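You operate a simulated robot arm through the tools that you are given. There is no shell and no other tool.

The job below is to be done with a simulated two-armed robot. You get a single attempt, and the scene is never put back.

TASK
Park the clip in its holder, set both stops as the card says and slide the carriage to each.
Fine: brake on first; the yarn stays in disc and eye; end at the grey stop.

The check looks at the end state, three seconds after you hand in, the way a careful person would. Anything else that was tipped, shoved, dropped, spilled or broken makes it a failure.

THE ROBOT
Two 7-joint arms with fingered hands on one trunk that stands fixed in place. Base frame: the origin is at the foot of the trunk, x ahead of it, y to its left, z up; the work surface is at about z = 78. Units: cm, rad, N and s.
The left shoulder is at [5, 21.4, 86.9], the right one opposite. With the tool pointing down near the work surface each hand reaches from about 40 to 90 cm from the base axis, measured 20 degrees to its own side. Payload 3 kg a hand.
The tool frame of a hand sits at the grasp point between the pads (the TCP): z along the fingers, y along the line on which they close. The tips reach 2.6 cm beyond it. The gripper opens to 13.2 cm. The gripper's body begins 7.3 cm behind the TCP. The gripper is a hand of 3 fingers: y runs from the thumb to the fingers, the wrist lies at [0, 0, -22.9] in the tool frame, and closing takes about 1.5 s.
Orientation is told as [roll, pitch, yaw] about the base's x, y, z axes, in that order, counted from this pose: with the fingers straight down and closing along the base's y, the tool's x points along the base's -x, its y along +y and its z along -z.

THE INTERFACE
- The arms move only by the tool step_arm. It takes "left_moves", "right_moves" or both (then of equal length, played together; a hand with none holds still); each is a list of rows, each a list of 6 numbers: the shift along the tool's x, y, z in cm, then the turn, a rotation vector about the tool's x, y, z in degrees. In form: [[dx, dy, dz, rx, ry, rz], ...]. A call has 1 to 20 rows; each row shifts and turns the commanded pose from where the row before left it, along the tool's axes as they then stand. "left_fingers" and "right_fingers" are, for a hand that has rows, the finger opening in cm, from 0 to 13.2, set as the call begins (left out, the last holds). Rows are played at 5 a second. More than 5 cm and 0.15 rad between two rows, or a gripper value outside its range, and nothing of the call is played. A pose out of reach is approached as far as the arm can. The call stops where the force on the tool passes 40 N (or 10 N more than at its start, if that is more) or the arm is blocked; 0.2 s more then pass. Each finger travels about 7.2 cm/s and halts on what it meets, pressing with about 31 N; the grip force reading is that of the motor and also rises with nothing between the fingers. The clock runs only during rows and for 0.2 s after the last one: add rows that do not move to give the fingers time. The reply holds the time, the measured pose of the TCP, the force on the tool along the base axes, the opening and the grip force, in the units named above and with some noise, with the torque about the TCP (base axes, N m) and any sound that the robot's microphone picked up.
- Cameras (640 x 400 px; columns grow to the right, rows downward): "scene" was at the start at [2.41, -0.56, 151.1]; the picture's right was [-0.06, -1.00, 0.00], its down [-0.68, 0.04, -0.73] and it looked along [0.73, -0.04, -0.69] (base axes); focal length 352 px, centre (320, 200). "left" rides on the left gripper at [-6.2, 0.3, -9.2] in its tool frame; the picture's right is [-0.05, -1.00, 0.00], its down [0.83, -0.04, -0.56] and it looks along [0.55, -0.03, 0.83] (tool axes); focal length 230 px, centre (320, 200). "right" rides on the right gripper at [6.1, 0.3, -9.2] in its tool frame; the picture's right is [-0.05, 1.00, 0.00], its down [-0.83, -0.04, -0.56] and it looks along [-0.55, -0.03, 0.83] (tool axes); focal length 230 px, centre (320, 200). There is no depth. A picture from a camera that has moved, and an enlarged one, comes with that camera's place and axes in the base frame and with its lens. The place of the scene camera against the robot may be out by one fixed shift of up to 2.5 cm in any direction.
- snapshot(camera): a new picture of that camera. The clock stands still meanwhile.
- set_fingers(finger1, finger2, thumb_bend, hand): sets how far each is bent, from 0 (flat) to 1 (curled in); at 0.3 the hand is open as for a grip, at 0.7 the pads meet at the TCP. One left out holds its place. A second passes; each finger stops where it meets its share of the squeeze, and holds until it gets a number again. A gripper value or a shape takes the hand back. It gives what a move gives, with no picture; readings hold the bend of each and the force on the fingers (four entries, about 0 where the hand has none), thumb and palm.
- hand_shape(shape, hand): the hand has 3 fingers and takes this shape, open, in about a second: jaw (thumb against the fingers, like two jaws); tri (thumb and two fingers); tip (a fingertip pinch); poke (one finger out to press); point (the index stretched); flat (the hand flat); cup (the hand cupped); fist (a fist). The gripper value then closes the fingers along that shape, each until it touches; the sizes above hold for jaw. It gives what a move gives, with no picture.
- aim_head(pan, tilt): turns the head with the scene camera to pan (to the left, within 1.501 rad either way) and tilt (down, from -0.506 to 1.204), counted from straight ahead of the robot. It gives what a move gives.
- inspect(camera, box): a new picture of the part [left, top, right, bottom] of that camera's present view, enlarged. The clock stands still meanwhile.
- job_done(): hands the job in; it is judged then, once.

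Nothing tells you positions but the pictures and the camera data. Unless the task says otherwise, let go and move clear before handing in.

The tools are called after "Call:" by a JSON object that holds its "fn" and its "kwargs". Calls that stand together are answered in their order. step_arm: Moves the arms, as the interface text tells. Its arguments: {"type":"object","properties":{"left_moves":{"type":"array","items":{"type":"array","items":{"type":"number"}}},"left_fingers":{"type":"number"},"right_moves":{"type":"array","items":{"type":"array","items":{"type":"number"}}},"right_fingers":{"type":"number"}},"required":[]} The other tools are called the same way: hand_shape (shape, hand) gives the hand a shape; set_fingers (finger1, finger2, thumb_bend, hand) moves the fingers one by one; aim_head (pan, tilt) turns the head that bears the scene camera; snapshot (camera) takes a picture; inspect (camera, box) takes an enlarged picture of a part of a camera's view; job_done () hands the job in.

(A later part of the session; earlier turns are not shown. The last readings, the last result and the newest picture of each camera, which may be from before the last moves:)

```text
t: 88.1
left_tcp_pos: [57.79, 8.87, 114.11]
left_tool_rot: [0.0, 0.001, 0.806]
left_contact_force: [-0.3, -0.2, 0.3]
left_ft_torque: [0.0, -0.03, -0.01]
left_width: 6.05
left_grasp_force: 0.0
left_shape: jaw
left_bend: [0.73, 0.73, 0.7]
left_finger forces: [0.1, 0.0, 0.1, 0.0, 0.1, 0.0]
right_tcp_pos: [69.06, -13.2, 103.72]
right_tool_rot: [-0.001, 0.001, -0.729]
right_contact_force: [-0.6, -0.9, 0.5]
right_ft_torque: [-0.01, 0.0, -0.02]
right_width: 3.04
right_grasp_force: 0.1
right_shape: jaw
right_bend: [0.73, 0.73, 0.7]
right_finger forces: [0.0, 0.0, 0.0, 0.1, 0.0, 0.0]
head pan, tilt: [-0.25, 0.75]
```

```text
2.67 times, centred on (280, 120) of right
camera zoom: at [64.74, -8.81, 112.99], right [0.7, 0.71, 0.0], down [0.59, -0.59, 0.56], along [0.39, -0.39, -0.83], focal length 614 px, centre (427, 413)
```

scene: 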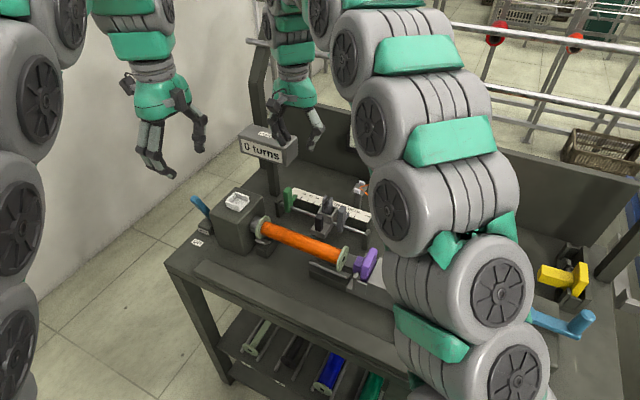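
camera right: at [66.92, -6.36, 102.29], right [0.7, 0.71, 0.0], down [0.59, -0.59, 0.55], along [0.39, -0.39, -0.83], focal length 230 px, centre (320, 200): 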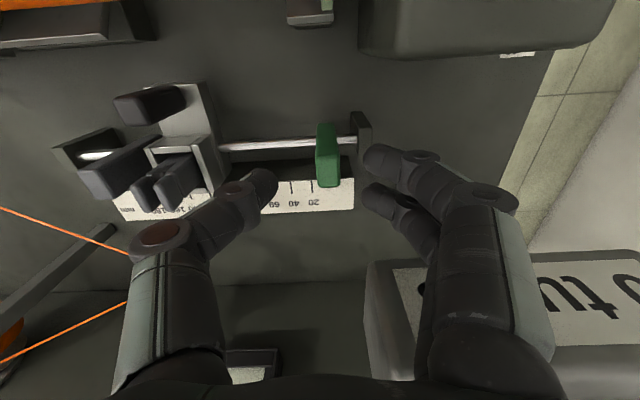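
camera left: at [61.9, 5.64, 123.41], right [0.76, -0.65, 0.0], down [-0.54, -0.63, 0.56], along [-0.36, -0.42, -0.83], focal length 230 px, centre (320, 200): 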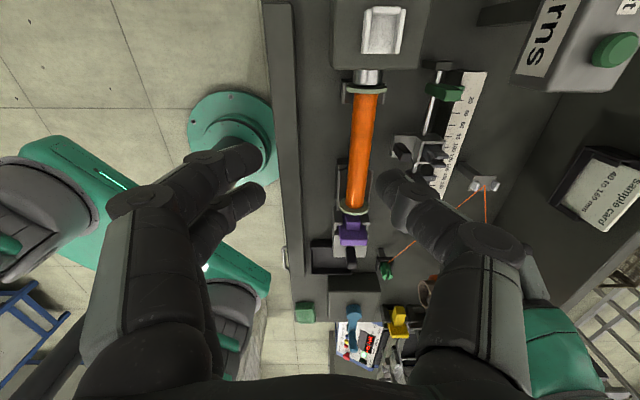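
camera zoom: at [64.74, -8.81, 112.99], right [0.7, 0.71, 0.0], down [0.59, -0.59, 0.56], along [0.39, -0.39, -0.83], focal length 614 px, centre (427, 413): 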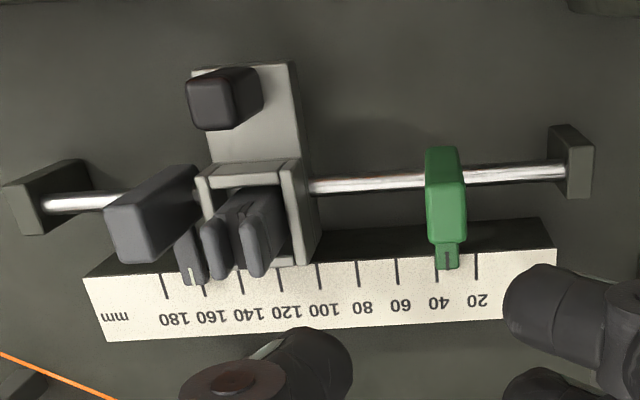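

Green reads about 34.2 mm. I'll go down again and push 5.7 mm beyond the previous contact.

Call:
{"fn": "step_arm", "kwargs": {"right_moves": [[0, 0, 4, 0, 0, 0], [0, 0, 4, 0, 0, 0], [0, 0, 4, 0, 0, 0], [0, 0, 3, 0, 0, 0], [0, -0.3, 0, 0, 0, 0], [0, -0.2, 0, 0, 0, 0], [0, -0.2, 0, 0, 0, 0], [0, -0.1, 0, 0, 0, 0], [0, -0.1, 0, 0, 0, 0], [0, -0.07, 0, 0, 0, 0], [0, 0, 0, 0, 0, 0]]}}

Call:
{"fn": "step_arm", "kwargs": {"right_moves": [[0, 0.4, 0, 0, 0, 0], [0, 0, -3, 0, 0, 0], [0, 0, -4, 0, 0, 0], [0, 0, -4, 0, 0, 0], [0, 0, -4, 0, 0, 0], [0, 0, 0, 0, 0, 0]]}}

Call:
{"fn": "inspect", "kwargs": {"camera": "right", "box": [310, 100, 370, 150]}}

Call:
{"fn": "inspect", "kwargs": {"camera": "right", "box": [160, 60, 400, 180]}}

```text
t: 90.5
left_tcp_pos: [57.89, 8.77, 114.07]
left_tool_rot: [-0.001, 0.0, 0.806]
left_contact_force: [0.1, -0.7, 0.4]
left_ft_torque: [0.03, -0.03, 0.0]
left_width: 6.06
left_grasp_force: 0.0
left_shape: jaw
left_bend: [0.73, 0.73, 0.7]
left_finger forces: [0.0, 0.1, 0.1, 0.0, 0.0, 0.0]
right_tcp_pos: [68.38, -14.1, 88.81]
right_tool_rot: [0.001, -0.001, -0.73]
right_contact_force: [1.9, -0.4, -0.3]
right_ft_torque: [0.02, -0.01, 0.01]
right_width: 3.08
right_grasp_force: 0.0
right_shape: jaw
right_bend: [0.73, 0.73, 0.7]
right_finger forces: [0.1, 1.0, 0.0, 0.0, 0.0, 0.0]
head pan, tilt: [-0.25, 0.75]
```

```text
t: 91.9
left_tcp_pos: [57.75, 8.88, 114.17]
left_tool_rot: [0.0, 0.0, 0.805]
left_contact_force: [-0.8, 0.1, 0.2]
left_ft_torque: [0.0, 0.0, 0.01]
left_width: 6.06
left_grasp_force: 0.1
left_shape: jaw
left_bend: [0.73, 0.73, 0.7]
left_finger forces: [0.0, 0.0, 0.0, 0.0, 0.1, 0.0]
right_tcp_pos: [68.93, -13.54, 103.75]
right_tool_rot: [-0.001, -0.001, -0.729]
right_contact_force: [-1.1, 0.9, 0.5]
right_ft_torque: [-0.04, 0.02, -0.05]
right_width: 3.02
right_grasp_force: 0.0
right_shape: jaw
right_bend: [0.73, 0.73, 0.7]
right_finger forces: [0.0, 0.0, 0.0, 0.0, 0.0, 0.0]
head pan, tilt: [-0.25, 0.75]
```

```text
8.00 times, centred on (340, 125) of right
camera zoom: at [64.53, -9.16, 112.94], right [0.7, 0.71, 0.0], down [0.59, -0.59, 0.56], along [0.39, -0.39, -0.83], focal length 1841 px, centre (160, 800)
```

zoom: 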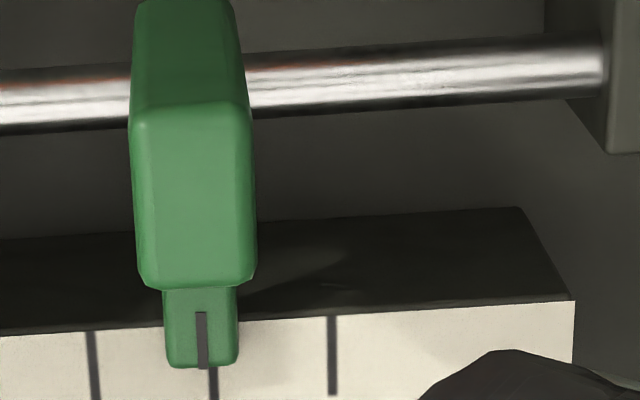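

```text
2.67 times, centred on (280, 120) of right
camera zoom: at [64.53, -9.16, 112.94], right [0.7, 0.71, 0.0], down [0.59, -0.59, 0.56], along [0.39, -0.39, -0.83], focal length 614 px, centre (427, 413)
```

zoom: 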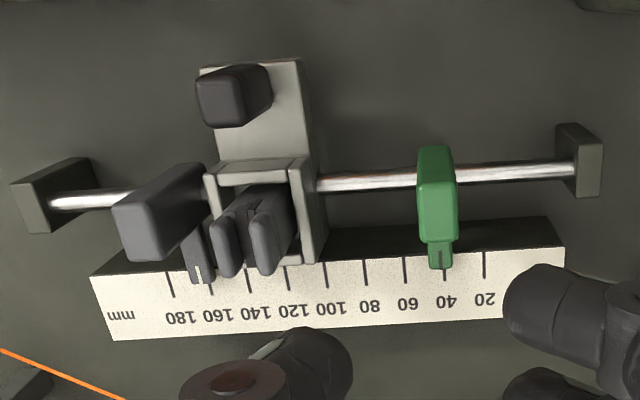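

It overshot slightly, to about 41.7 mm. I'll nudge it back with the thumb in small steps.

Call:
{"fn": "step_arm", "kwargs": {"right_moves": [[0, 0, 4, 0, 0, 0], [0, 0, 4, 0, 0, 0], [0, 0, 4, 0, 0, 0], [0, 0, 3, 0, 0, 0], [0, 0.4, 0, 0, 0, 0], [0, 0.4, 0, 0, 0, 0], [0, 0.4, 0, 0, 0, 0], [0, 0.2, 0, 0, 0, 0], [0, 0, 0, 0, 0, 0]]}}

Call:
{"fn": "inspect", "kwargs": {"camera": "right", "box": [200, 80, 440, 240]}}

Call:
{"fn": "step_arm", "kwargs": {"right_moves": [[0, 0.1, 0, 0, 0, 0], [0, 0.1, 0, 0, 0, 0], [0, 0, 0, 0, 0, 0]]}}

Call:
{"fn": "step_arm", "kwargs": {"right_moves": [[0, 0.1, 0, 0, 0, 0], [0, 0, 0, 0, 0, 0]]}}

```text
t: 93.9
left_tcp_pos: [57.83, 8.9, 114.19]
left_tool_rot: [0.001, 0.0, 0.806]
left_contact_force: [0.0, -0.6, 0.4]
left_ft_torque: [0.02, 0.01, -0.01]
left_width: 6.05
left_grasp_force: 0.1
left_shape: jaw
left_bend: [0.73, 0.73, 0.7]
left_finger forces: [0.0, 0.0, 0.0, 0.1, 0.0, 0.1]
right_tcp_pos: [69.65, -12.62, 88.94]
right_tool_rot: [0.001, 0.0, -0.731]
right_contact_force: [0.0, -0.4, -1.2]
right_ft_torque: [-0.01, 0.02, 0.02]
right_width: 3.02
right_grasp_force: 0.1
right_shape: jaw
right_bend: [0.73, 0.73, 0.7]
right_finger forces: [0.0, 0.0, 0.1, 0.0, 0.2, 0.0]
head pan, tilt: [-0.25, 0.75]
```

```text
2.50 times, centred on (320, 160) of right
camera zoom: at [65.33, -8.21, 98.06], right [0.7, 0.71, 0.0], down [0.59, -0.59, 0.56], along [0.39, -0.39, -0.83], focal length 575 px, centre (320, 300)
```

zoom: 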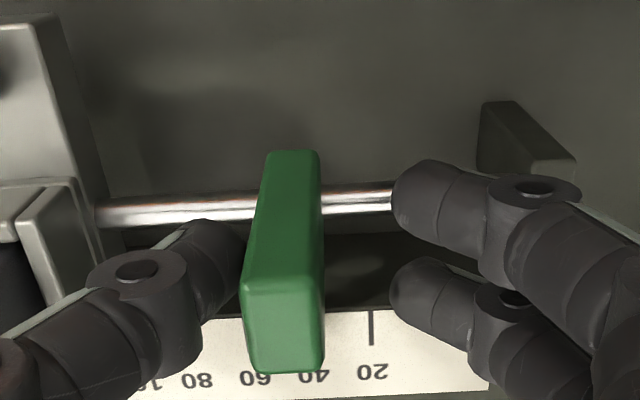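

```text
t: 94.7
left_tcp_pos: [57.79, 8.87, 114.02]
left_tool_rot: [0.0, 0.0, 0.806]
left_contact_force: [0.1, -0.4, 0.5]
left_ft_torque: [-0.01, 0.0, 0.0]
left_width: 6.01
left_grasp_force: 0.1
left_shape: jaw
left_bend: [0.73, 0.73, 0.7]
left_finger forces: [0.0, 0.0, 0.0, 0.0, 0.0, 0.1]
right_tcp_pos: [69.73, -12.44, 88.77]
right_tool_rot: [0.001, -0.001, -0.73]
right_contact_force: [-0.7, -0.8, 0.4]
right_ft_torque: [0.0, -0.01, 0.01]
right_width: 3.06
right_grasp_force: 0.1
right_shape: jaw
right_bend: [0.73, 0.73, 0.7]
right_finger forces: [0.1, 0.1, 0.0, 0.1, 0.6, 0.0]
head pan, tilt: [-0.25, 0.75]
```

```text
t: 95.3
left_tcp_pos: [57.92, 8.73, 114.16]
left_tool_rot: [-0.001, -0.001, 0.807]
left_contact_force: [0.0, 0.8, -1.2]
left_ft_torque: [-0.01, -0.02, -0.01]
left_width: 6.03
left_grasp_force: 0.1
left_shape: jaw
left_bend: [0.73, 0.73, 0.7]
left_finger forces: [0.0, 0.0, 0.0, 0.0, 0.1, 0.1]
right_tcp_pos: [69.86, -12.41, 88.98]
right_tool_rot: [0.0, -0.001, -0.73]
right_contact_force: [-0.1, 0.5, -0.7]
right_ft_torque: [0.01, 0.03, 0.02]
right_width: 3.07
right_grasp_force: 0.0
right_shape: jaw
right_bend: [0.73, 0.73, 0.7]
right_finger forces: [0.1, 0.0, 0.1, 0.1, 0.4, 0.0]
head pan, tilt: [-0.25, 0.75]
```

Call:
{"fn": "step_arm", "kwargs": {"right_moves": [[0, -0.4, 0, 0, 0, 0], [0, 0, -3, 0, 0, 0], [0, 0, -4, 0, 0, 0], [0, 0, -4, 0, 0, 0], [0, 0, -4, 0, 0, 0], [0, 0, 0, 0, 0, 0]]}}

Call:
{"fn": "inspect", "kwargs": {"camera": "right", "box": [280, 100, 340, 150]}}

```text
t: 96.7
left_tcp_pos: [57.74, 8.78, 114.11]
left_tool_rot: [0.001, -0.002, 0.805]
left_contact_force: [-0.6, -0.9, -0.2]
left_ft_torque: [-0.01, -0.01, 0.03]
left_width: 6.04
left_grasp_force: 0.0
left_shape: jaw
left_bend: [0.73, 0.73, 0.7]
left_finger forces: [0.1, 0.1, 0.1, 0.1, 0.0, 0.1]
right_tcp_pos: [69.9, -12.7, 103.71]
right_tool_rot: [-0.002, 0.0, -0.729]
right_contact_force: [0.0, -0.7, -0.3]
right_ft_torque: [-0.01, -0.03, 0.0]
right_width: 3.01
right_grasp_force: 0.0
right_shape: jaw
right_bend: [0.73, 0.73, 0.7]
right_finger forces: [0.0, 0.1, 0.0, 0.1, 0.0, 0.0]
head pan, tilt: [-0.25, 0.75]
```

```text
8.00 times, centred on (310, 125) of right
camera zoom: at [65.59, -8.16, 112.96], right [0.7, 0.71, 0.0], down [0.59, -0.59, 0.56], along [0.39, -0.39, -0.83], focal length 1841 px, centre (400, 800)
```

zoom: 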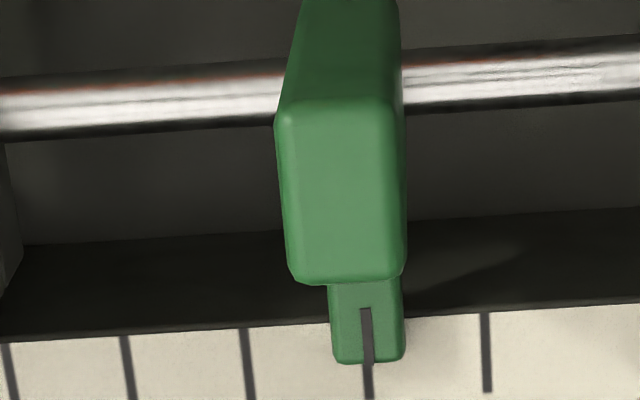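

Green is exactly at 40. Now the carriage: I'll go back over its handle to slide it to the green stop.

Call:
{"fn": "step_arm", "kwargs": {"right_moves": [[0.9, -2.2, 0, 0, 0, 0], [0.9, -2.2, 0, 0, 0, 0], [0.9, -2.2, 0, 0, 0, 0], [0.9, -2.25, 0, 0, 0, 0], [0, 0, 3.5, 0, 0, 0], [0, 0, 3.5, 0, 0, 0], [0, 0, 0, 0, 0, 0]], "right_fingers": 4.5}}

Call:
{"fn": "inspect", "kwargs": {"camera": "right", "box": [200, 60, 440, 220]}}

Call:
{"fn": "inspect", "kwargs": {"camera": "scene", "box": [270, 160, 390, 260]}}

```text
t: 98.3
left_tcp_pos: [57.83, 8.91, 114.12]
left_tool_rot: [0.0, 0.0, 0.805]
left_contact_force: [0.2, -0.7, -0.1]
left_ft_torque: [-0.02, 0.02, -0.01]
left_width: 6.04
left_grasp_force: 0.1
left_shape: jaw
left_bend: [0.73, 0.73, 0.7]
left_finger forces: [0.0, 0.0, 0.1, 0.0, 0.1, 0.1]
right_tcp_pos: [61.22, -17.03, 96.64]
right_tool_rot: [0.001, -0.002, -0.73]
right_contact_force: [-0.2, -0.2, 0.2]
right_ft_torque: [0.0, -0.01, 0.01]
right_width: 4.45
right_grasp_force: 0.0
right_shape: jaw
right_bend: [0.73, 0.73, 0.7]
right_finger forces: [0.0, 0.1, 0.1, 0.1, 0.1, 0.0]
head pan, tilt: [-0.25, 0.75]
```

```text
2.50 times, centred on (320, 140) of right
camera zoom: at [56.8, -12.51, 105.88], right [0.7, 0.71, 0.0], down [0.59, -0.59, 0.56], along [0.39, -0.39, -0.83], focal length 575 px, centre (320, 350)
```

zoom: 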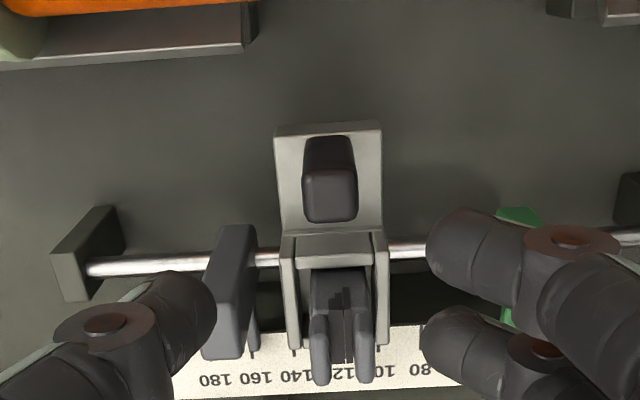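

```text
4.00 times, centred on (330, 210) of scene
camera zoom: at [2.18, -2.14, 151.14], right [-0.25, -0.97, 0.0], down [-0.66, 0.17, -0.73], along [0.71, -0.18, -0.68], focal length 1410 px, centre (280, 160)
```

zoom: 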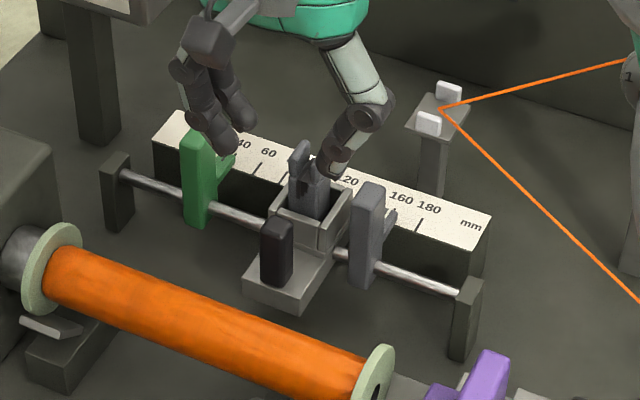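

Call:
{"fn": "step_arm", "kwargs": {"right_moves": [[0.5, 0.2, 3, 0, 0, 0], [0, 0, 3, 0, 0, 0], [0, 0, 2, 0, 0, 0], [0, 0, 0, 0, 0, 0]]}}

Call:
{"fn": "inspect", "kwargs": {"camera": "right", "box": [200, 80, 440, 240]}}

Call:
{"fn": "inspect", "kwargs": {"camera": "scene", "box": [270, 160, 390, 260]}}

```text
t: 99.3
left_tcp_pos: [57.82, 8.73, 113.99]
left_tool_rot: [0.0, 0.0, 0.806]
left_contact_force: [-0.4, 0.6, 0.0]
left_ft_torque: [0.02, 0.03, 0.0]
left_width: 6.05
left_grasp_force: 0.1
left_shape: jaw
left_bend: [0.73, 0.73, 0.7]
left_finger forces: [0.0, 0.1, 0.1, 0.0, 0.0, 0.0]
right_tcp_pos: [60.58, -16.42, 88.85]
right_tool_rot: [0.0, -0.001, -0.73]
right_contact_force: [0.7, -0.2, -0.6]
right_ft_torque: [-0.02, -0.01, -0.01]
right_width: 4.46
right_grasp_force: 0.1
right_shape: jaw
right_bend: [0.73, 0.73, 0.7]
right_finger forces: [0.0, 0.1, 0.0, 0.0, 0.1, 0.0]
head pan, tilt: [-0.25, 0.75]
```

```text
2.50 times, centred on (320, 160) of right
camera zoom: at [56.33, -11.96, 97.94], right [0.7, 0.71, 0.0], down [0.59, -0.59, 0.56], along [0.39, -0.39, -0.83], focal length 575 px, centre (320, 300)
```

zoom: 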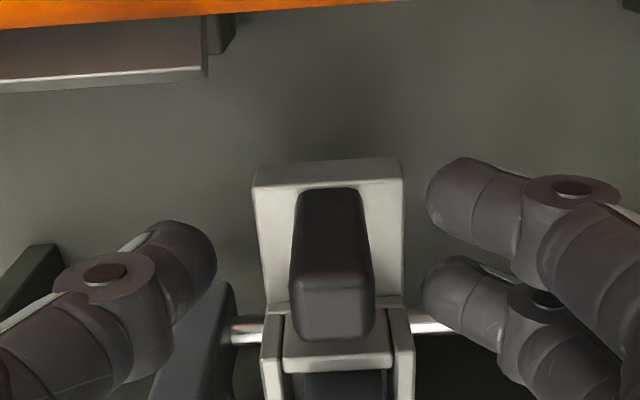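

```text
4.00 times, centred on (330, 210) of scene
camera zoom: at [2.18, -2.14, 151.14], right [-0.25, -0.97, 0.0], down [-0.66, 0.17, -0.73], along [0.71, -0.18, -0.68], focal length 1410 px, centre (280, 160)
```

zoom: 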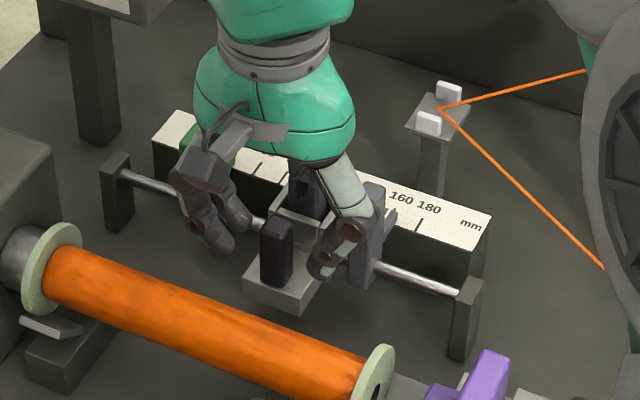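

I'll push the carriage toward the green stop with the thumb, stopping well short first.

Call:
{"fn": "step_arm", "kwargs": {"right_moves": [[-0.3, 0.4, 0, 0, 0, 0], [0, 0.4, 0, 0, 0, 0], [0, 0.4, 0, 0, 0, 0], [0, 0.25, 0, 0, 0, 0], [0, 0.25, 0, 0, 0, 0], [0, 0.25, 0, 0, 0, 0], [0, 0.25, 0, 0, 0, 0], [0, 0.25, 0, 0, 0, 0], [0, 0.25, 0, 0, 0, 0], [0, 0.25, 0, 0, 0, 0], [0, 0.25, 0, 0, 0, 0], [0, 0.25, 0, 0, 0, 0], [0, 0, 0, 0, 0, 0]]}}

Call:
{"fn": "inspect", "kwargs": {"camera": "right", "box": [200, 80, 440, 240]}}

Call:
{"fn": "inspect", "kwargs": {"camera": "scene", "box": [270, 160, 390, 260]}}

```text
t: 102.1
left_tcp_pos: [57.78, 8.85, 114.04]
left_tool_rot: [0.0, 0.0, 0.807]
left_contact_force: [0.7, -0.8, -0.2]
left_ft_torque: [-0.02, -0.02, 0.02]
left_width: 6.07
left_grasp_force: 0.1
left_shape: jaw
left_bend: [0.73, 0.73, 0.7]
left_finger forces: [0.0, 0.1, 0.0, 0.0, 0.0, 0.0]
right_tcp_pos: [63.27, -14.2, 88.78]
right_tool_rot: [0.001, 0.0, -0.73]
right_contact_force: [-1.2, 0.0, -0.6]
right_ft_torque: [0.01, 0.02, 0.01]
right_width: 4.56
right_grasp_force: 0.0
right_shape: jaw
right_bend: [0.73, 0.73, 0.7]
right_finger forces: [0.0, 0.1, 0.0, 0.0, 0.9, 0.1]
head pan, tilt: [-0.25, 0.75]
```

```text
2.50 times, centred on (320, 160) of right
camera zoom: at [58.95, -9.76, 98.02], right [0.7, 0.71, 0.0], down [0.59, -0.59, 0.56], along [0.39, -0.39, -0.83], focal length 575 px, centre (320, 300)
```

zoom: 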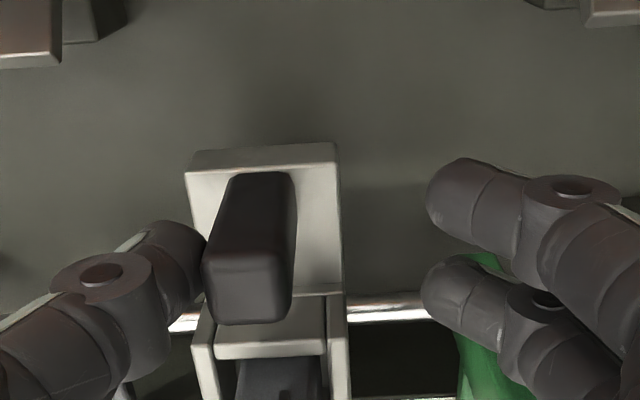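

```text
4.00 times, centred on (330, 210) of scene
camera zoom: at [2.18, -2.14, 151.14], right [-0.25, -0.97, 0.0], down [-0.66, 0.17, -0.73], along [0.71, -0.18, -0.68], focal length 1410 px, centre (280, 160)
```

zoom: 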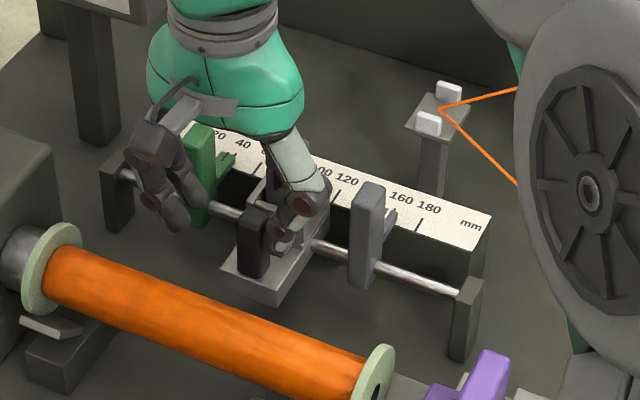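

Call:
{"fn": "step_arm", "kwargs": {"right_moves": [[0, 0.25, 0, 0, 0, 0], [0, 0.25, 0, 0, 0, 0], [0, 0.25, 0, 0, 0, 0], [0, 0.25, 0, 0, 0, 0], [0, 0.25, 0, 0, 0, 0], [0, 0.25, 0, 0, 0, 0], [0, 0, 0, 0, 0, 0]]}}

Call:
{"fn": "inspect", "kwargs": {"camera": "right", "box": [200, 80, 440, 240]}}

Call:
{"fn": "inspect", "kwargs": {"camera": "scene", "box": [280, 175, 360, 240]}}

Call:
{"fn": "inspect", "kwargs": {"camera": "left", "box": [380, 100, 480, 200]}}

```text
t: 103.7
left_tcp_pos: [57.69, 8.79, 114.17]
left_tool_rot: [0.001, 0.0, 0.806]
left_contact_force: [0.0, 0.1, -0.6]
left_ft_torque: [0.01, 0.01, -0.03]
left_width: 6.03
left_grasp_force: 0.0
left_shape: jaw
left_bend: [0.73, 0.73, 0.7]
left_finger forces: [0.0, 0.1, 0.0, 0.1, 0.0, 0.1]
right_tcp_pos: [64.25, -13.03, 88.79]
right_tool_rot: [0.002, 0.0, -0.73]
right_contact_force: [0.4, -0.2, 0.0]
right_ft_torque: [-0.05, 0.02, -0.01]
right_width: 4.54
right_grasp_force: 0.0
right_shape: jaw
right_bend: [0.73, 0.73, 0.7]
right_finger forces: [0.0, 0.0, 0.0, 0.0, 0.8, 0.0]
head pan, tilt: [-0.25, 0.75]
```

```text
2.50 times, centred on (320, 160) of right
camera zoom: at [59.95, -8.61, 97.96], right [0.7, 0.71, 0.0], down [0.59, -0.59, 0.56], along [0.39, -0.39, -0.83], focal length 575 px, centre (320, 300)
```

zoom: 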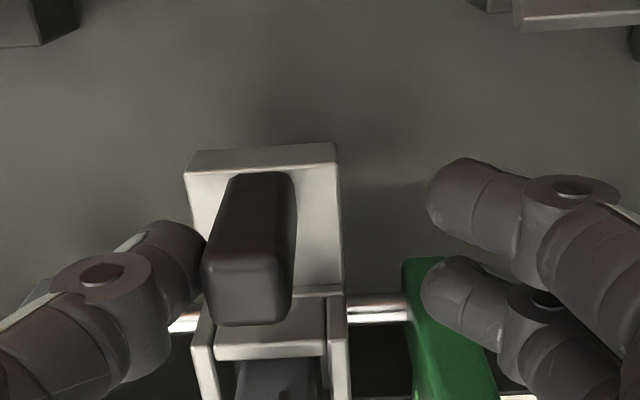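

```text
6.15 times, centred on (320, 208) of scene
camera zoom: at [2.18, -2.14, 151.14], right [-0.25, -0.97, 0.0], down [-0.66, 0.17, -0.73], along [0.71, -0.18, -0.68], focal length 2169 px, centre (320, 154)
```

zoom: 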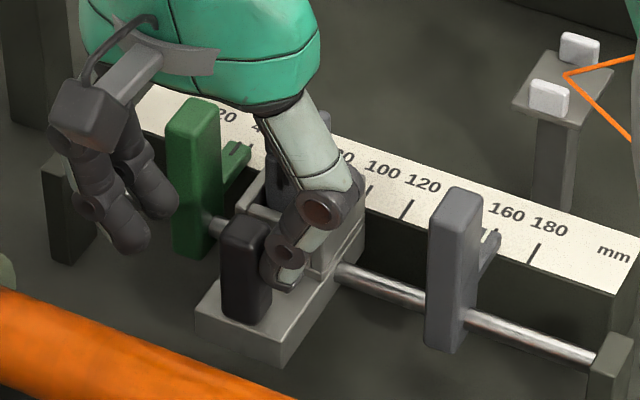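

```text
4.00 times, centred on (430, 150) of left
camera zoom: at [61.94, 13.67, 123.39], right [0.76, -0.65, 0.0], down [-0.54, -0.63, 0.56], along [-0.36, -0.42, -0.83], focal length 920 px, centre (-120, 400)
```

zoom: 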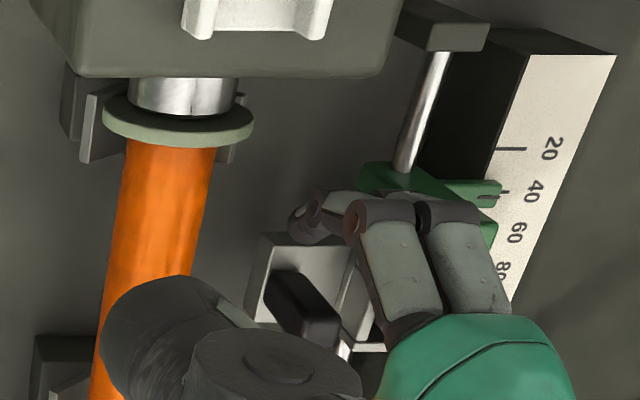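

Call:
{"fn": "step_arm", "kwargs": {"right_moves": [[0, 0.25, 0, 0, 0, 0], [0, 0.25, 0, 0, 0, 0], [0, 0.25, 0, 0, 0, 0], [0, 0.25, 0, 0, 0, 0], [0, 0.2, 0, 0, 0, 0], [0, 0, 0, 0, 0, 0]]}}

Call:
{"fn": "inspect", "kwargs": {"camera": "right", "box": [270, 150, 390, 240]}}

Call:
{"fn": "inspect", "kwargs": {"camera": "scene", "box": [280, 175, 360, 240]}}

```text
t: 105.1
left_tcp_pos: [57.78, 8.92, 114.19]
left_tool_rot: [0.0, 0.0, 0.807]
left_contact_force: [-0.2, 0.5, -0.7]
left_ft_torque: [0.0, -0.01, -0.04]
left_width: 6.06
left_grasp_force: 0.1
left_shape: jaw
left_bend: [0.73, 0.73, 0.7]
left_finger forces: [0.0, 0.0, 0.0, 0.0, 0.0, 0.0]
right_tcp_pos: [65.16, -12.19, 88.87]
right_tool_rot: [-0.002, 0.002, -0.729]
right_contact_force: [-0.4, 0.2, -0.3]
right_ft_torque: [-0.01, 0.01, -0.01]
right_width: 4.6
right_grasp_force: 0.1
right_shape: jaw
right_bend: [0.73, 0.73, 0.7]
right_finger forces: [0.0, 0.1, 0.1, 0.0, 0.7, 0.0]
head pan, tilt: [-0.25, 0.75]
```

```text
4.44 times, centred on (330, 195) of right
camera zoom: at [60.78, -7.74, 98.0], right [0.7, 0.71, 0.0], down [0.59, -0.59, 0.56], along [0.39, -0.39, -0.83], focal length 1022 px, centre (276, 222)
```

zoom: 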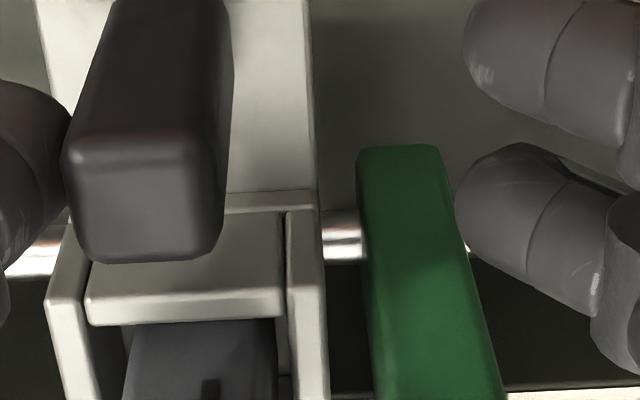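

```text
6.15 times, centred on (320, 208) of scene
camera zoom: at [2.18, -2.14, 151.14], right [-0.25, -0.97, 0.0], down [-0.66, 0.17, -0.73], along [0.71, -0.18, -0.68], focal length 2169 px, centre (320, 154)
```

zoom: 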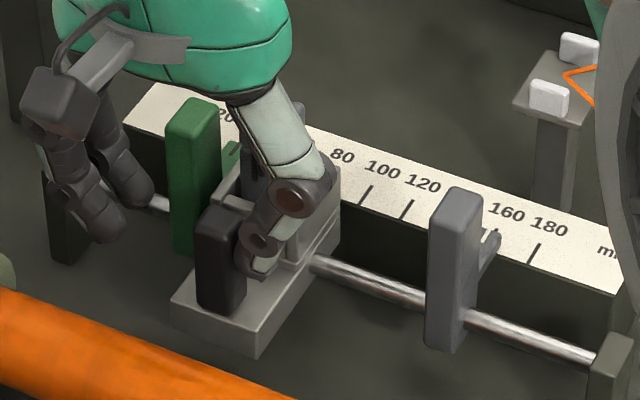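

About 7 mm remain. Smaller steps now, watching the thumb force.

Call:
{"fn": "step_arm", "kwargs": {"right_moves": [[0, 0.15, 0, 0, 0, 0], [0, 0.15, 0, 0, 0, 0], [0, 0.15, 0, 0, 0, 0], [0, 0, 0, 0, 0, 0]]}}

Call:
{"fn": "inspect", "kwargs": {"camera": "right", "box": [270, 150, 390, 240]}}

Call:
{"fn": "step_arm", "kwargs": {"right_moves": [[0, 0.1, 0, 0, 0, 0], [0, 0, 0, 0, 0, 0]]}}

Call:
{"fn": "inspect", "kwargs": {"camera": "right", "box": [270, 150, 390, 240]}}

```text
t: 106.1
left_tcp_pos: [57.84, 8.82, 114.09]
left_tool_rot: [-0.001, 0.0, 0.807]
left_contact_force: [-0.2, -0.6, 0.4]
left_ft_torque: [-0.01, -0.04, 0.04]
left_width: 6.04
left_grasp_force: 0.1
left_shape: jaw
left_bend: [0.73, 0.73, 0.7]
left_finger forces: [0.0, 0.0, 0.0, 0.0, 0.0, 0.0]
right_tcp_pos: [65.48, -11.81, 88.7]
right_tool_rot: [0.001, 0.0, -0.73]
right_contact_force: [0.1, -1.3, 0.9]
right_ft_torque: [-0.03, 0.01, -0.01]
right_width: 4.56
right_grasp_force: 0.1
right_shape: jaw
right_bend: [0.73, 0.73, 0.7]
right_finger forces: [0.0, 0.0, 0.0, 0.0, 0.9, 0.0]
head pan, tilt: [-0.25, 0.75]
```

```text
4.44 times, centred on (330, 195) of right
camera zoom: at [61.1, -7.35, 97.94], right [0.7, 0.71, 0.0], down [0.59, -0.59, 0.56], along [0.39, -0.39, -0.83], focal length 1022 px, centre (276, 222)
```

zoom: 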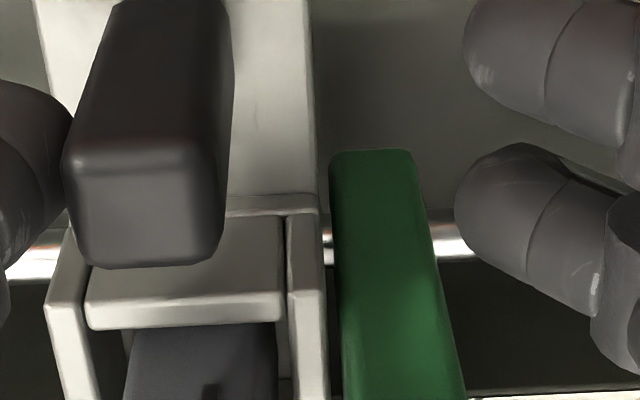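

```text
t: 106.7
left_tcp_pos: [57.75, 8.75, 114.1]
left_tool_rot: [-0.002, 0.0, 0.805]
left_contact_force: [0.4, -0.4, -0.4]
left_ft_torque: [0.0, 0.04, 0.03]
left_width: 6.03
left_grasp_force: 0.1
left_shape: jaw
left_bend: [0.73, 0.73, 0.7]
left_finger forces: [0.1, 0.0, 0.0, 0.0, 0.0, 0.0]
right_tcp_pos: [65.48, -11.77, 88.73]
right_tool_rot: [0.0, 0.001, -0.728]
right_contact_force: [-0.8, -1.2, 0.0]
right_ft_torque: [-0.05, -0.04, -0.01]
right_width: 4.56
right_grasp_force: 0.0
right_shape: jaw
right_bend: [0.73, 0.73, 0.7]
right_finger forces: [0.0, 0.0, 0.0, 0.0, 0.7, 0.1]
head pan, tilt: [-0.25, 0.75]
```

```text
4.44 times, centred on (330, 195) of right
camera zoom: at [61.15, -7.26, 97.98], right [0.7, 0.71, 0.0], down [0.59, -0.59, 0.56], along [0.39, -0.39, -0.83], focal length 1022 px, centre (276, 222)
```

zoom: 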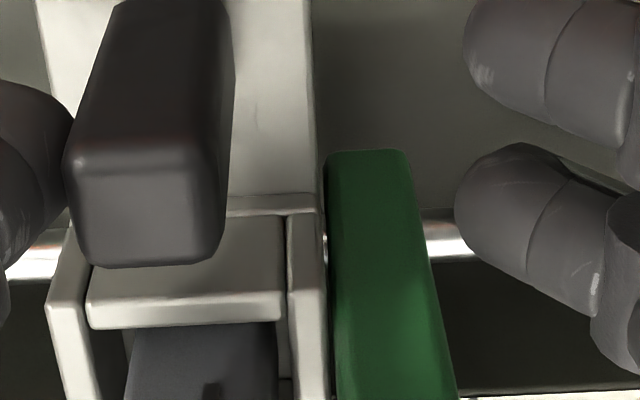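

Call:
{"fn": "step_arm", "kwargs": {"right_moves": [[0, 0.05, 0, 0, 0, 0], [0, 0, 0, 0, 0, 0]]}}

Call:
{"fn": "step_arm", "kwargs": {"right_moves": [[0, 0.05, 0, 0, 0, 0], [0, 0, 0, 0, 0, 0]]}}

Call:
{"fn": "inspect", "kwargs": {"camera": "right", "box": [310, 180, 350, 215]}}

```text
t: 107.3
left_tcp_pos: [57.79, 8.96, 114.13]
left_tool_rot: [0.001, 0.0, 0.806]
left_contact_force: [-0.4, -0.6, -0.2]
left_ft_torque: [0.04, -0.03, 0.02]
left_width: 6.03
left_grasp_force: 0.1
left_shape: jaw
left_bend: [0.73, 0.73, 0.7]
left_finger forces: [0.1, 0.0, 0.0, 0.0, 0.0, 0.1]
right_tcp_pos: [65.58, -11.52, 88.7]
right_tool_rot: [0.001, 0.001, -0.73]
right_contact_force: [0.4, -0.9, 0.5]
right_ft_torque: [-0.05, -0.02, 0.01]
right_width: 4.56
right_grasp_force: 0.0
right_shape: jaw
right_bend: [0.73, 0.73, 0.7]
right_finger forces: [0.0, 0.0, 0.1, 0.1, 0.8, 0.0]
head pan, tilt: [-0.25, 0.75]
```

```text
t: 107.9
left_tcp_pos: [57.83, 8.85, 114.17]
left_tool_rot: [0.002, 0.001, 0.809]
left_contact_force: [-1.2, 1.2, -0.3]
left_ft_torque: [0.0, -0.02, -0.04]
left_width: 6.03
left_grasp_force: 0.0
left_shape: jaw
left_bend: [0.73, 0.73, 0.7]
left_finger forces: [0.0, 0.1, 0.0, 0.1, 0.0, 0.0]
right_tcp_pos: [65.43, -11.59, 88.75]
right_tool_rot: [0.0, 0.001, -0.73]
right_contact_force: [0.1, -0.6, 1.6]
right_ft_torque: [0.02, 0.01, -0.03]
right_width: 4.54
right_grasp_force: 0.1
right_shape: jaw
right_bend: [0.73, 0.73, 0.7]
right_finger forces: [0.0, 0.0, 0.0, 0.1, 0.4, 0.1]
head pan, tilt: [-0.25, 0.75]
```

```text
11.43 times, centred on (330, 198) of right
camera zoom: at [61.13, -7.17, 97.97], right [0.7, 0.71, 0.0], down [0.59, -0.59, 0.56], along [0.39, -0.39, -0.83], focal length 2629 px, centre (206, 229)
```

zoom: 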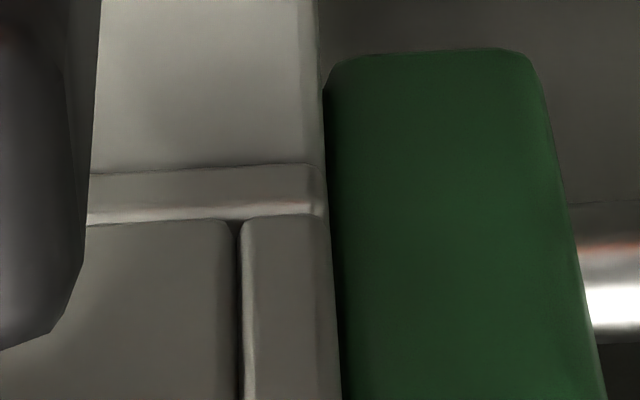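

Call:
{"fn": "step_arm", "kwargs": {"right_moves": [[0, 0.06, 0, 0, 0, 0], [0, 0, 0, 0, 0, 0]]}}

Call:
{"fn": "step_arm", "kwargs": {"right_moves": [[0, 0.06, 0, 0, 0, 0], [0, 0, 0, 0, 0, 0]]}}

Call:
{"fn": "inspect", "kwargs": {"camera": "right", "box": [310, 180, 350, 215]}}

Call:
{"fn": "inspect", "kwargs": {"camera": "left", "box": [420, 120, 500, 180]}}

```text
t: 108.5
left_tcp_pos: [57.9, 8.89, 114.04]
left_tool_rot: [0.0, 0.0, 0.807]
left_contact_force: [-0.5, -0.7, 0.7]
left_ft_torque: [0.0, 0.01, 0.04]
left_width: 6.06
left_grasp_force: 0.1
left_shape: jaw
left_bend: [0.73, 0.73, 0.7]
left_finger forces: [0.0, 0.1, 0.1, 0.1, 0.0, 0.0]
right_tcp_pos: [65.52, -11.51, 88.7]
right_tool_rot: [0.0, 0.0, -0.73]
right_contact_force: [-0.5, -0.8, -0.3]
right_ft_torque: [-0.04, 0.03, -0.01]
right_width: 4.51
right_grasp_force: 0.1
right_shape: jaw
right_bend: [0.73, 0.73, 0.7]
right_finger forces: [0.0, 0.0, 0.0, 0.0, 0.9, 0.0]
head pan, tilt: [-0.25, 0.75]
```

```text
t: 109.1
left_tcp_pos: [57.72, 8.78, 114.12]
left_tool_rot: [0.001, 0.001, 0.807]
left_contact_force: [-0.9, 0.0, -0.6]
left_ft_torque: [-0.01, -0.01, 0.0]
left_width: 6.04
left_grasp_force: 0.2
left_shape: jaw
left_bend: [0.73, 0.73, 0.7]
left_finger forces: [0.0, 0.0, 0.1, 0.1, 0.1, 0.0]
right_tcp_pos: [65.45, -11.58, 88.79]
right_tool_rot: [-0.002, 0.001, -0.729]
right_contact_force: [0.0, -0.3, -0.5]
right_ft_torque: [-0.01, 0.0, -0.03]
right_width: 4.56
right_grasp_force: 0.1
right_shape: jaw
right_bend: [0.73, 0.73, 0.7]
right_finger forces: [0.0, 0.0, 0.0, 0.1, 0.7, 0.1]
head pan, tilt: [-0.25, 0.75]
```

```text
11.43 times, centred on (330, 198) of right
camera zoom: at [61.19, -7.13, 97.97], right [0.7, 0.71, 0.0], down [0.59, -0.59, 0.56], along [0.39, -0.39, -0.83], focal length 2629 px, centre (206, 229)
```

zoom: 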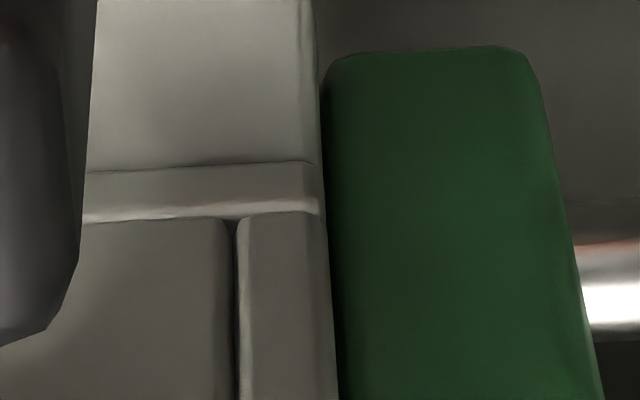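

```text
6.67 times, centred on (460, 150) of left
camera zoom: at [61.94, 13.67, 123.39], right [0.76, -0.65, 0.0], down [-0.54, -0.63, 0.56], along [-0.36, -0.42, -0.83], focal length 1534 px, centre (-613, 533)
```

zoom: 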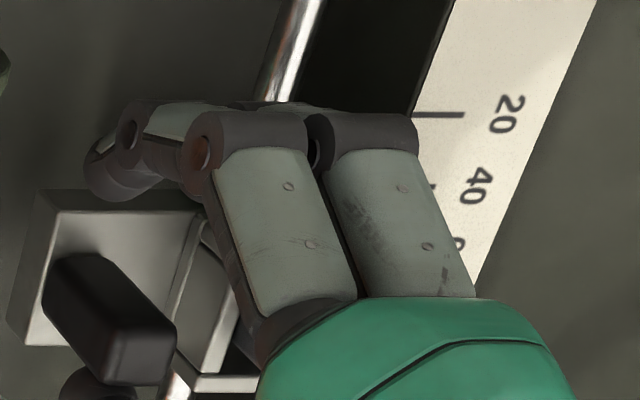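

The carriage is now touching the green stop. Next I'll slide it to the grey stop, pushing the handle from the other side.

Call:
{"fn": "step_arm", "kwargs": {"right_moves": [[0, -0.4, 0, 0, 0, 0], [0, -0.4, 0, 0, 0, 0], [0, -0.4, 0, 0, 0, 0], [0, -0.4, 0, 0, 0, 0], [0, -0.25, 0, 0, 0, 0], [0, -0.25, 0, 0, 0, 0], [0, -0.25, 0, 0, 0, 0], [0, -0.25, 0, 0, 0, 0], [0, -0.25, 0, 0, 0, 0], [0, -0.25, 0, 0, 0, 0], [0, -0.25, 0, 0, 0, 0], [0, -0.25, 0, 0, 0, 0], [0, -0.25, 0, 0, 0, 0], [0, 0, 0, 0, 0, 0]]}}

Call:
{"fn": "inspect", "kwargs": {"camera": "right", "box": [200, 80, 440, 240]}}

Call:
{"fn": "inspect", "kwargs": {"camera": "scene", "box": [280, 175, 360, 240]}}

```text
t: 112.1
left_tcp_pos: [57.89, 8.86, 114.09]
left_tool_rot: [0.0, 0.0, 0.806]
left_contact_force: [-0.4, 0.5, 0.0]
left_ft_torque: [0.02, 0.0, 0.0]
left_width: 6.04
left_grasp_force: 0.0
left_shape: jaw
left_bend: [0.73, 0.73, 0.7]
left_finger forces: [0.0, 0.0, 0.2, 0.0, 0.1, 0.0]
right_tcp_pos: [62.98, -14.35, 88.9]
right_tool_rot: [0.001, 0.0, -0.73]
right_contact_force: [0.5, 1.0, -0.4]
right_ft_torque: [-0.01, -0.03, -0.04]
right_width: 4.59
right_grasp_force: 0.0
right_shape: jaw
right_bend: [0.73, 0.73, 0.7]
right_finger forces: [0.3, 0.7, 0.0, 0.1, 0.1, 0.1]
head pan, tilt: [-0.25, 0.75]
```

```text
2.50 times, centred on (320, 160) of right
camera zoom: at [58.75, -9.94, 98.01], right [0.7, 0.71, 0.0], down [0.59, -0.59, 0.56], along [0.39, -0.39, -0.83], focal length 575 px, centre (320, 300)
```

zoom: 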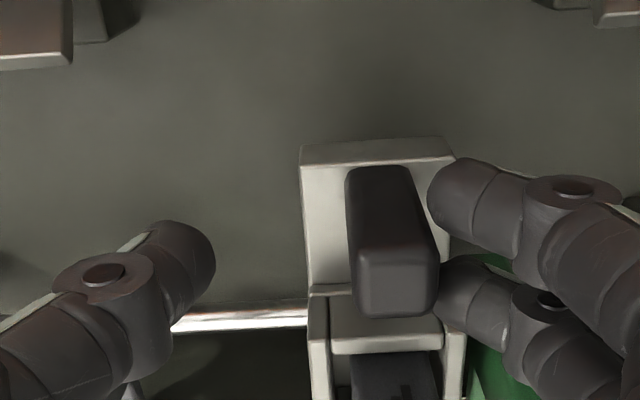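

```text
6.15 times, centred on (320, 208) of scene
camera zoom: at [2.18, -2.14, 151.14], right [-0.25, -0.97, 0.0], down [-0.66, 0.17, -0.73], along [0.71, -0.18, -0.68], focal length 2169 px, centre (320, 154)
```

zoom: 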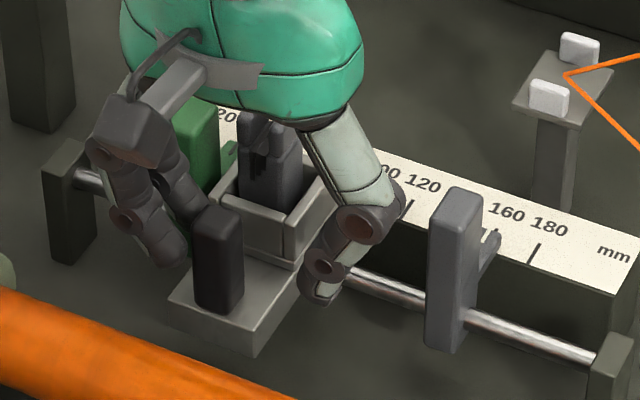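

Call:
{"fn": "step_arm", "kwargs": {"right_moves": [[0, -0.25, 0, 0, 0, 0], [0, -0.25, 0, 0, 0, 0], [0, -0.25, 0, 0, 0, 0], [0, -0.25, 0, 0, 0, 0], [0, -0.25, 0, 0, 0, 0], [0, -0.25, 0, 0, 0, 0], [0, -0.25, 0, 0, 0, 0], [0, -0.25, 0, 0, 0, 0], [0, -0.25, 0, 0, 0, 0], [0, -0.25, 0, 0, 0, 0], [0, -0.25, 0, 0, 0, 0], [0, -0.25, 0, 0, 0, 0], [0, -0.25, 0, 0, 0, 0], [0, -0.25, 0, 0, 0, 0], [0, 0, 0, 0, 0, 0]]}}

Call:
{"fn": "inspect", "kwargs": {"camera": "right", "box": [200, 80, 440, 240]}}

Call:
{"fn": "inspect", "kwargs": {"camera": "scene", "box": [280, 175, 360, 240]}}

```text
t: 115.3
left_tcp_pos: [57.76, 8.91, 114.1]
left_tool_rot: [0.001, 0.001, 0.806]
left_contact_force: [-0.1, -0.6, 0.3]
left_ft_torque: [0.0, -0.02, -0.02]
left_width: 6.05
left_grasp_force: 0.0
left_shape: jaw
left_bend: [0.73, 0.73, 0.7]
left_finger forces: [0.0, 0.0, 0.0, 0.0, 0.1, 0.1]
right_tcp_pos: [60.58, -16.94, 88.88]
right_tool_rot: [0.001, 0.0, -0.73]
right_contact_force: [0.6, 0.3, -0.8]
right_ft_torque: [0.01, 0.0, 0.03]
right_width: 4.57
right_grasp_force: 0.1
right_shape: jaw
right_bend: [0.73, 0.73, 0.7]
right_finger forces: [0.2, 0.7, 0.0, 0.1, 0.0, 0.1]
head pan, tilt: [-0.25, 0.75]
```

```text
2.50 times, centred on (320, 160) of right
camera zoom: at [56.37, -12.54, 98.02], right [0.7, 0.71, 0.0], down [0.59, -0.59, 0.56], along [0.39, -0.39, -0.83], focal length 575 px, centre (320, 300)
```

zoom: 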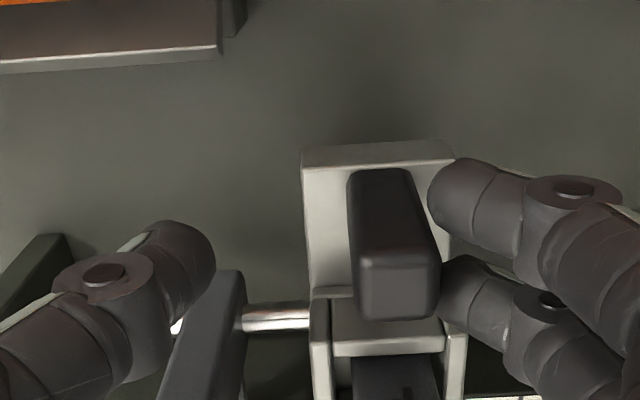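

```text
6.15 times, centred on (320, 208) of scene
camera zoom: at [2.18, -2.14, 151.14], right [-0.25, -0.97, 0.0], down [-0.66, 0.17, -0.73], along [0.71, -0.18, -0.68], focal length 2169 px, centre (320, 154)
```

zoom: 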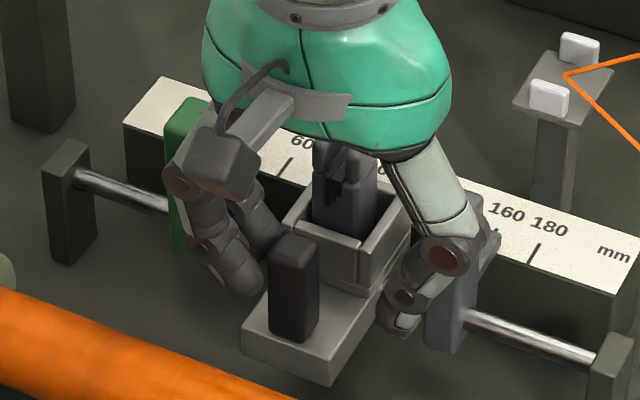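

Call:
{"fn": "step_arm", "kwargs": {"right_moves": [[0, -0.25, 0, 0, 0, 0], [0, -0.25, 0, 0, 0, 0], [0, -0.25, 0, 0, 0, 0], [0, -0.25, 0, 0, 0, 0], [0, 0, 0, 0, 0, 0]]}}

Call:
{"fn": "inspect", "kwargs": {"camera": "right", "box": [250, 150, 370, 240]}}

Call:
{"fn": "inspect", "kwargs": {"camera": "scene", "box": [300, 175, 380, 240]}}

```text
t: 116.5
left_tcp_pos: [57.7, 8.89, 113.99]
left_tool_rot: [-0.001, 0.001, 0.807]
left_contact_force: [-0.1, 0.5, -0.5]
left_ft_torque: [0.04, 0.03, -0.01]
left_width: 6.06
left_grasp_force: 0.0
left_shape: jaw
left_bend: [0.73, 0.73, 0.7]
left_finger forces: [0.1, 0.0, 0.0, 0.0, 0.0, 0.1]
right_tcp_pos: [59.97, -17.71, 88.82]
right_tool_rot: [0.001, 0.001, -0.73]
right_contact_force: [-0.4, 0.8, -0.2]
right_ft_torque: [0.03, -0.04, 0.02]
right_width: 4.59
right_grasp_force: 0.1
right_shape: jaw
right_bend: [0.73, 0.73, 0.7]
right_finger forces: [0.3, 0.8, 0.0, 0.0, 0.0, 0.1]
head pan, tilt: [-0.25, 0.75]
```

```text
4.44 times, centred on (310, 195) of right
camera zoom: at [55.73, -13.27, 98.0], right [0.7, 0.71, 0.0], down [0.59, -0.59, 0.56], along [0.39, -0.39, -0.83], focal length 1022 px, centre (364, 222)
```

zoom: 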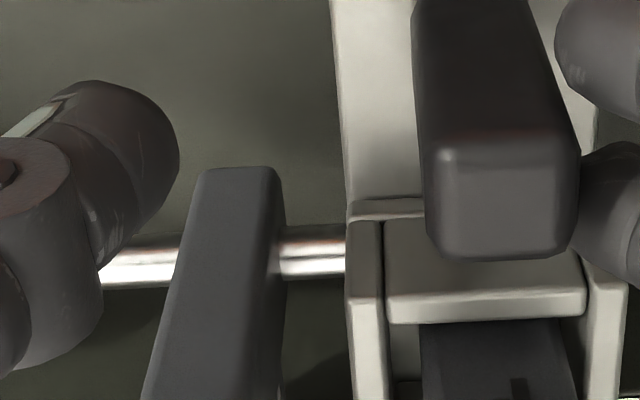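

```text
6.15 times, centred on (340, 208) of scene
camera zoom: at [2.18, -2.14, 151.14], right [-0.25, -0.97, 0.0], down [-0.66, 0.17, -0.73], along [0.71, -0.18, -0.68], focal length 2169 px, centre (197, 154)
```

zoom: 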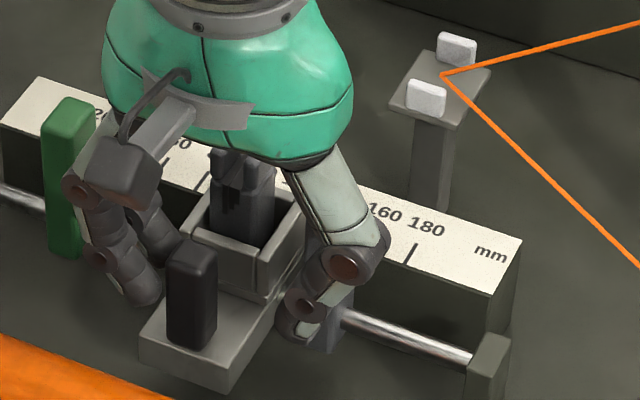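

Call:
{"fn": "step_arm", "kwargs": {"right_moves": [[0, -0.2, 0, 0, 0, 0], [0, -0.2, 0, 0, 0, 0], [0, -0.2, 0, 0, 0, 0], [0, -0.2, 0, 0, 0, 0], [0, 0, 0, 0, 0, 0]]}}

Call:
{"fn": "inspect", "kwargs": {"camera": "right", "box": [280, 165, 360, 225]}}

```text
t: 117.7
left_tcp_pos: [57.79, 8.89, 114.18]
left_tool_rot: [0.001, -0.001, 0.806]
left_contact_force: [0.0, 0.2, 0.8]
left_ft_torque: [0.0, -0.04, 0.06]
left_width: 6.04
left_grasp_force: 0.0
left_shape: jaw
left_bend: [0.73, 0.73, 0.7]
left_finger forces: [0.0, 0.0, 0.1, 0.0, 0.1, 0.0]
right_tcp_pos: [59.37, -18.26, 88.77]
right_tool_rot: [-0.001, -0.001, -0.728]
right_contact_force: [0.8, 0.6, 0.8]
right_ft_torque: [0.01, -0.04, 0.04]
right_width: 4.59
right_grasp_force: 0.1
right_shape: jaw
right_bend: [0.73, 0.73, 0.7]
right_finger forces: [0.0, 0.7, 0.1, 0.0, 0.1, 0.0]
head pan, tilt: [-0.25, 0.75]
```

```text
6.67 times, centred on (320, 195) of right
camera zoom: at [55.09, -13.88, 97.95], right [0.7, 0.71, 0.0], down [0.59, -0.59, 0.56], along [0.39, -0.39, -0.83], focal length 1534 px, centre (320, 233)
```

zoom: 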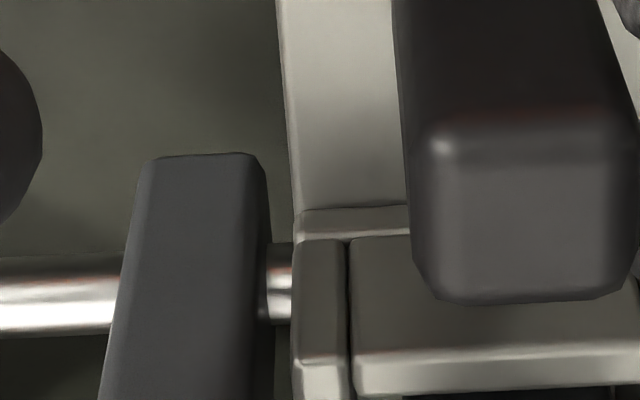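

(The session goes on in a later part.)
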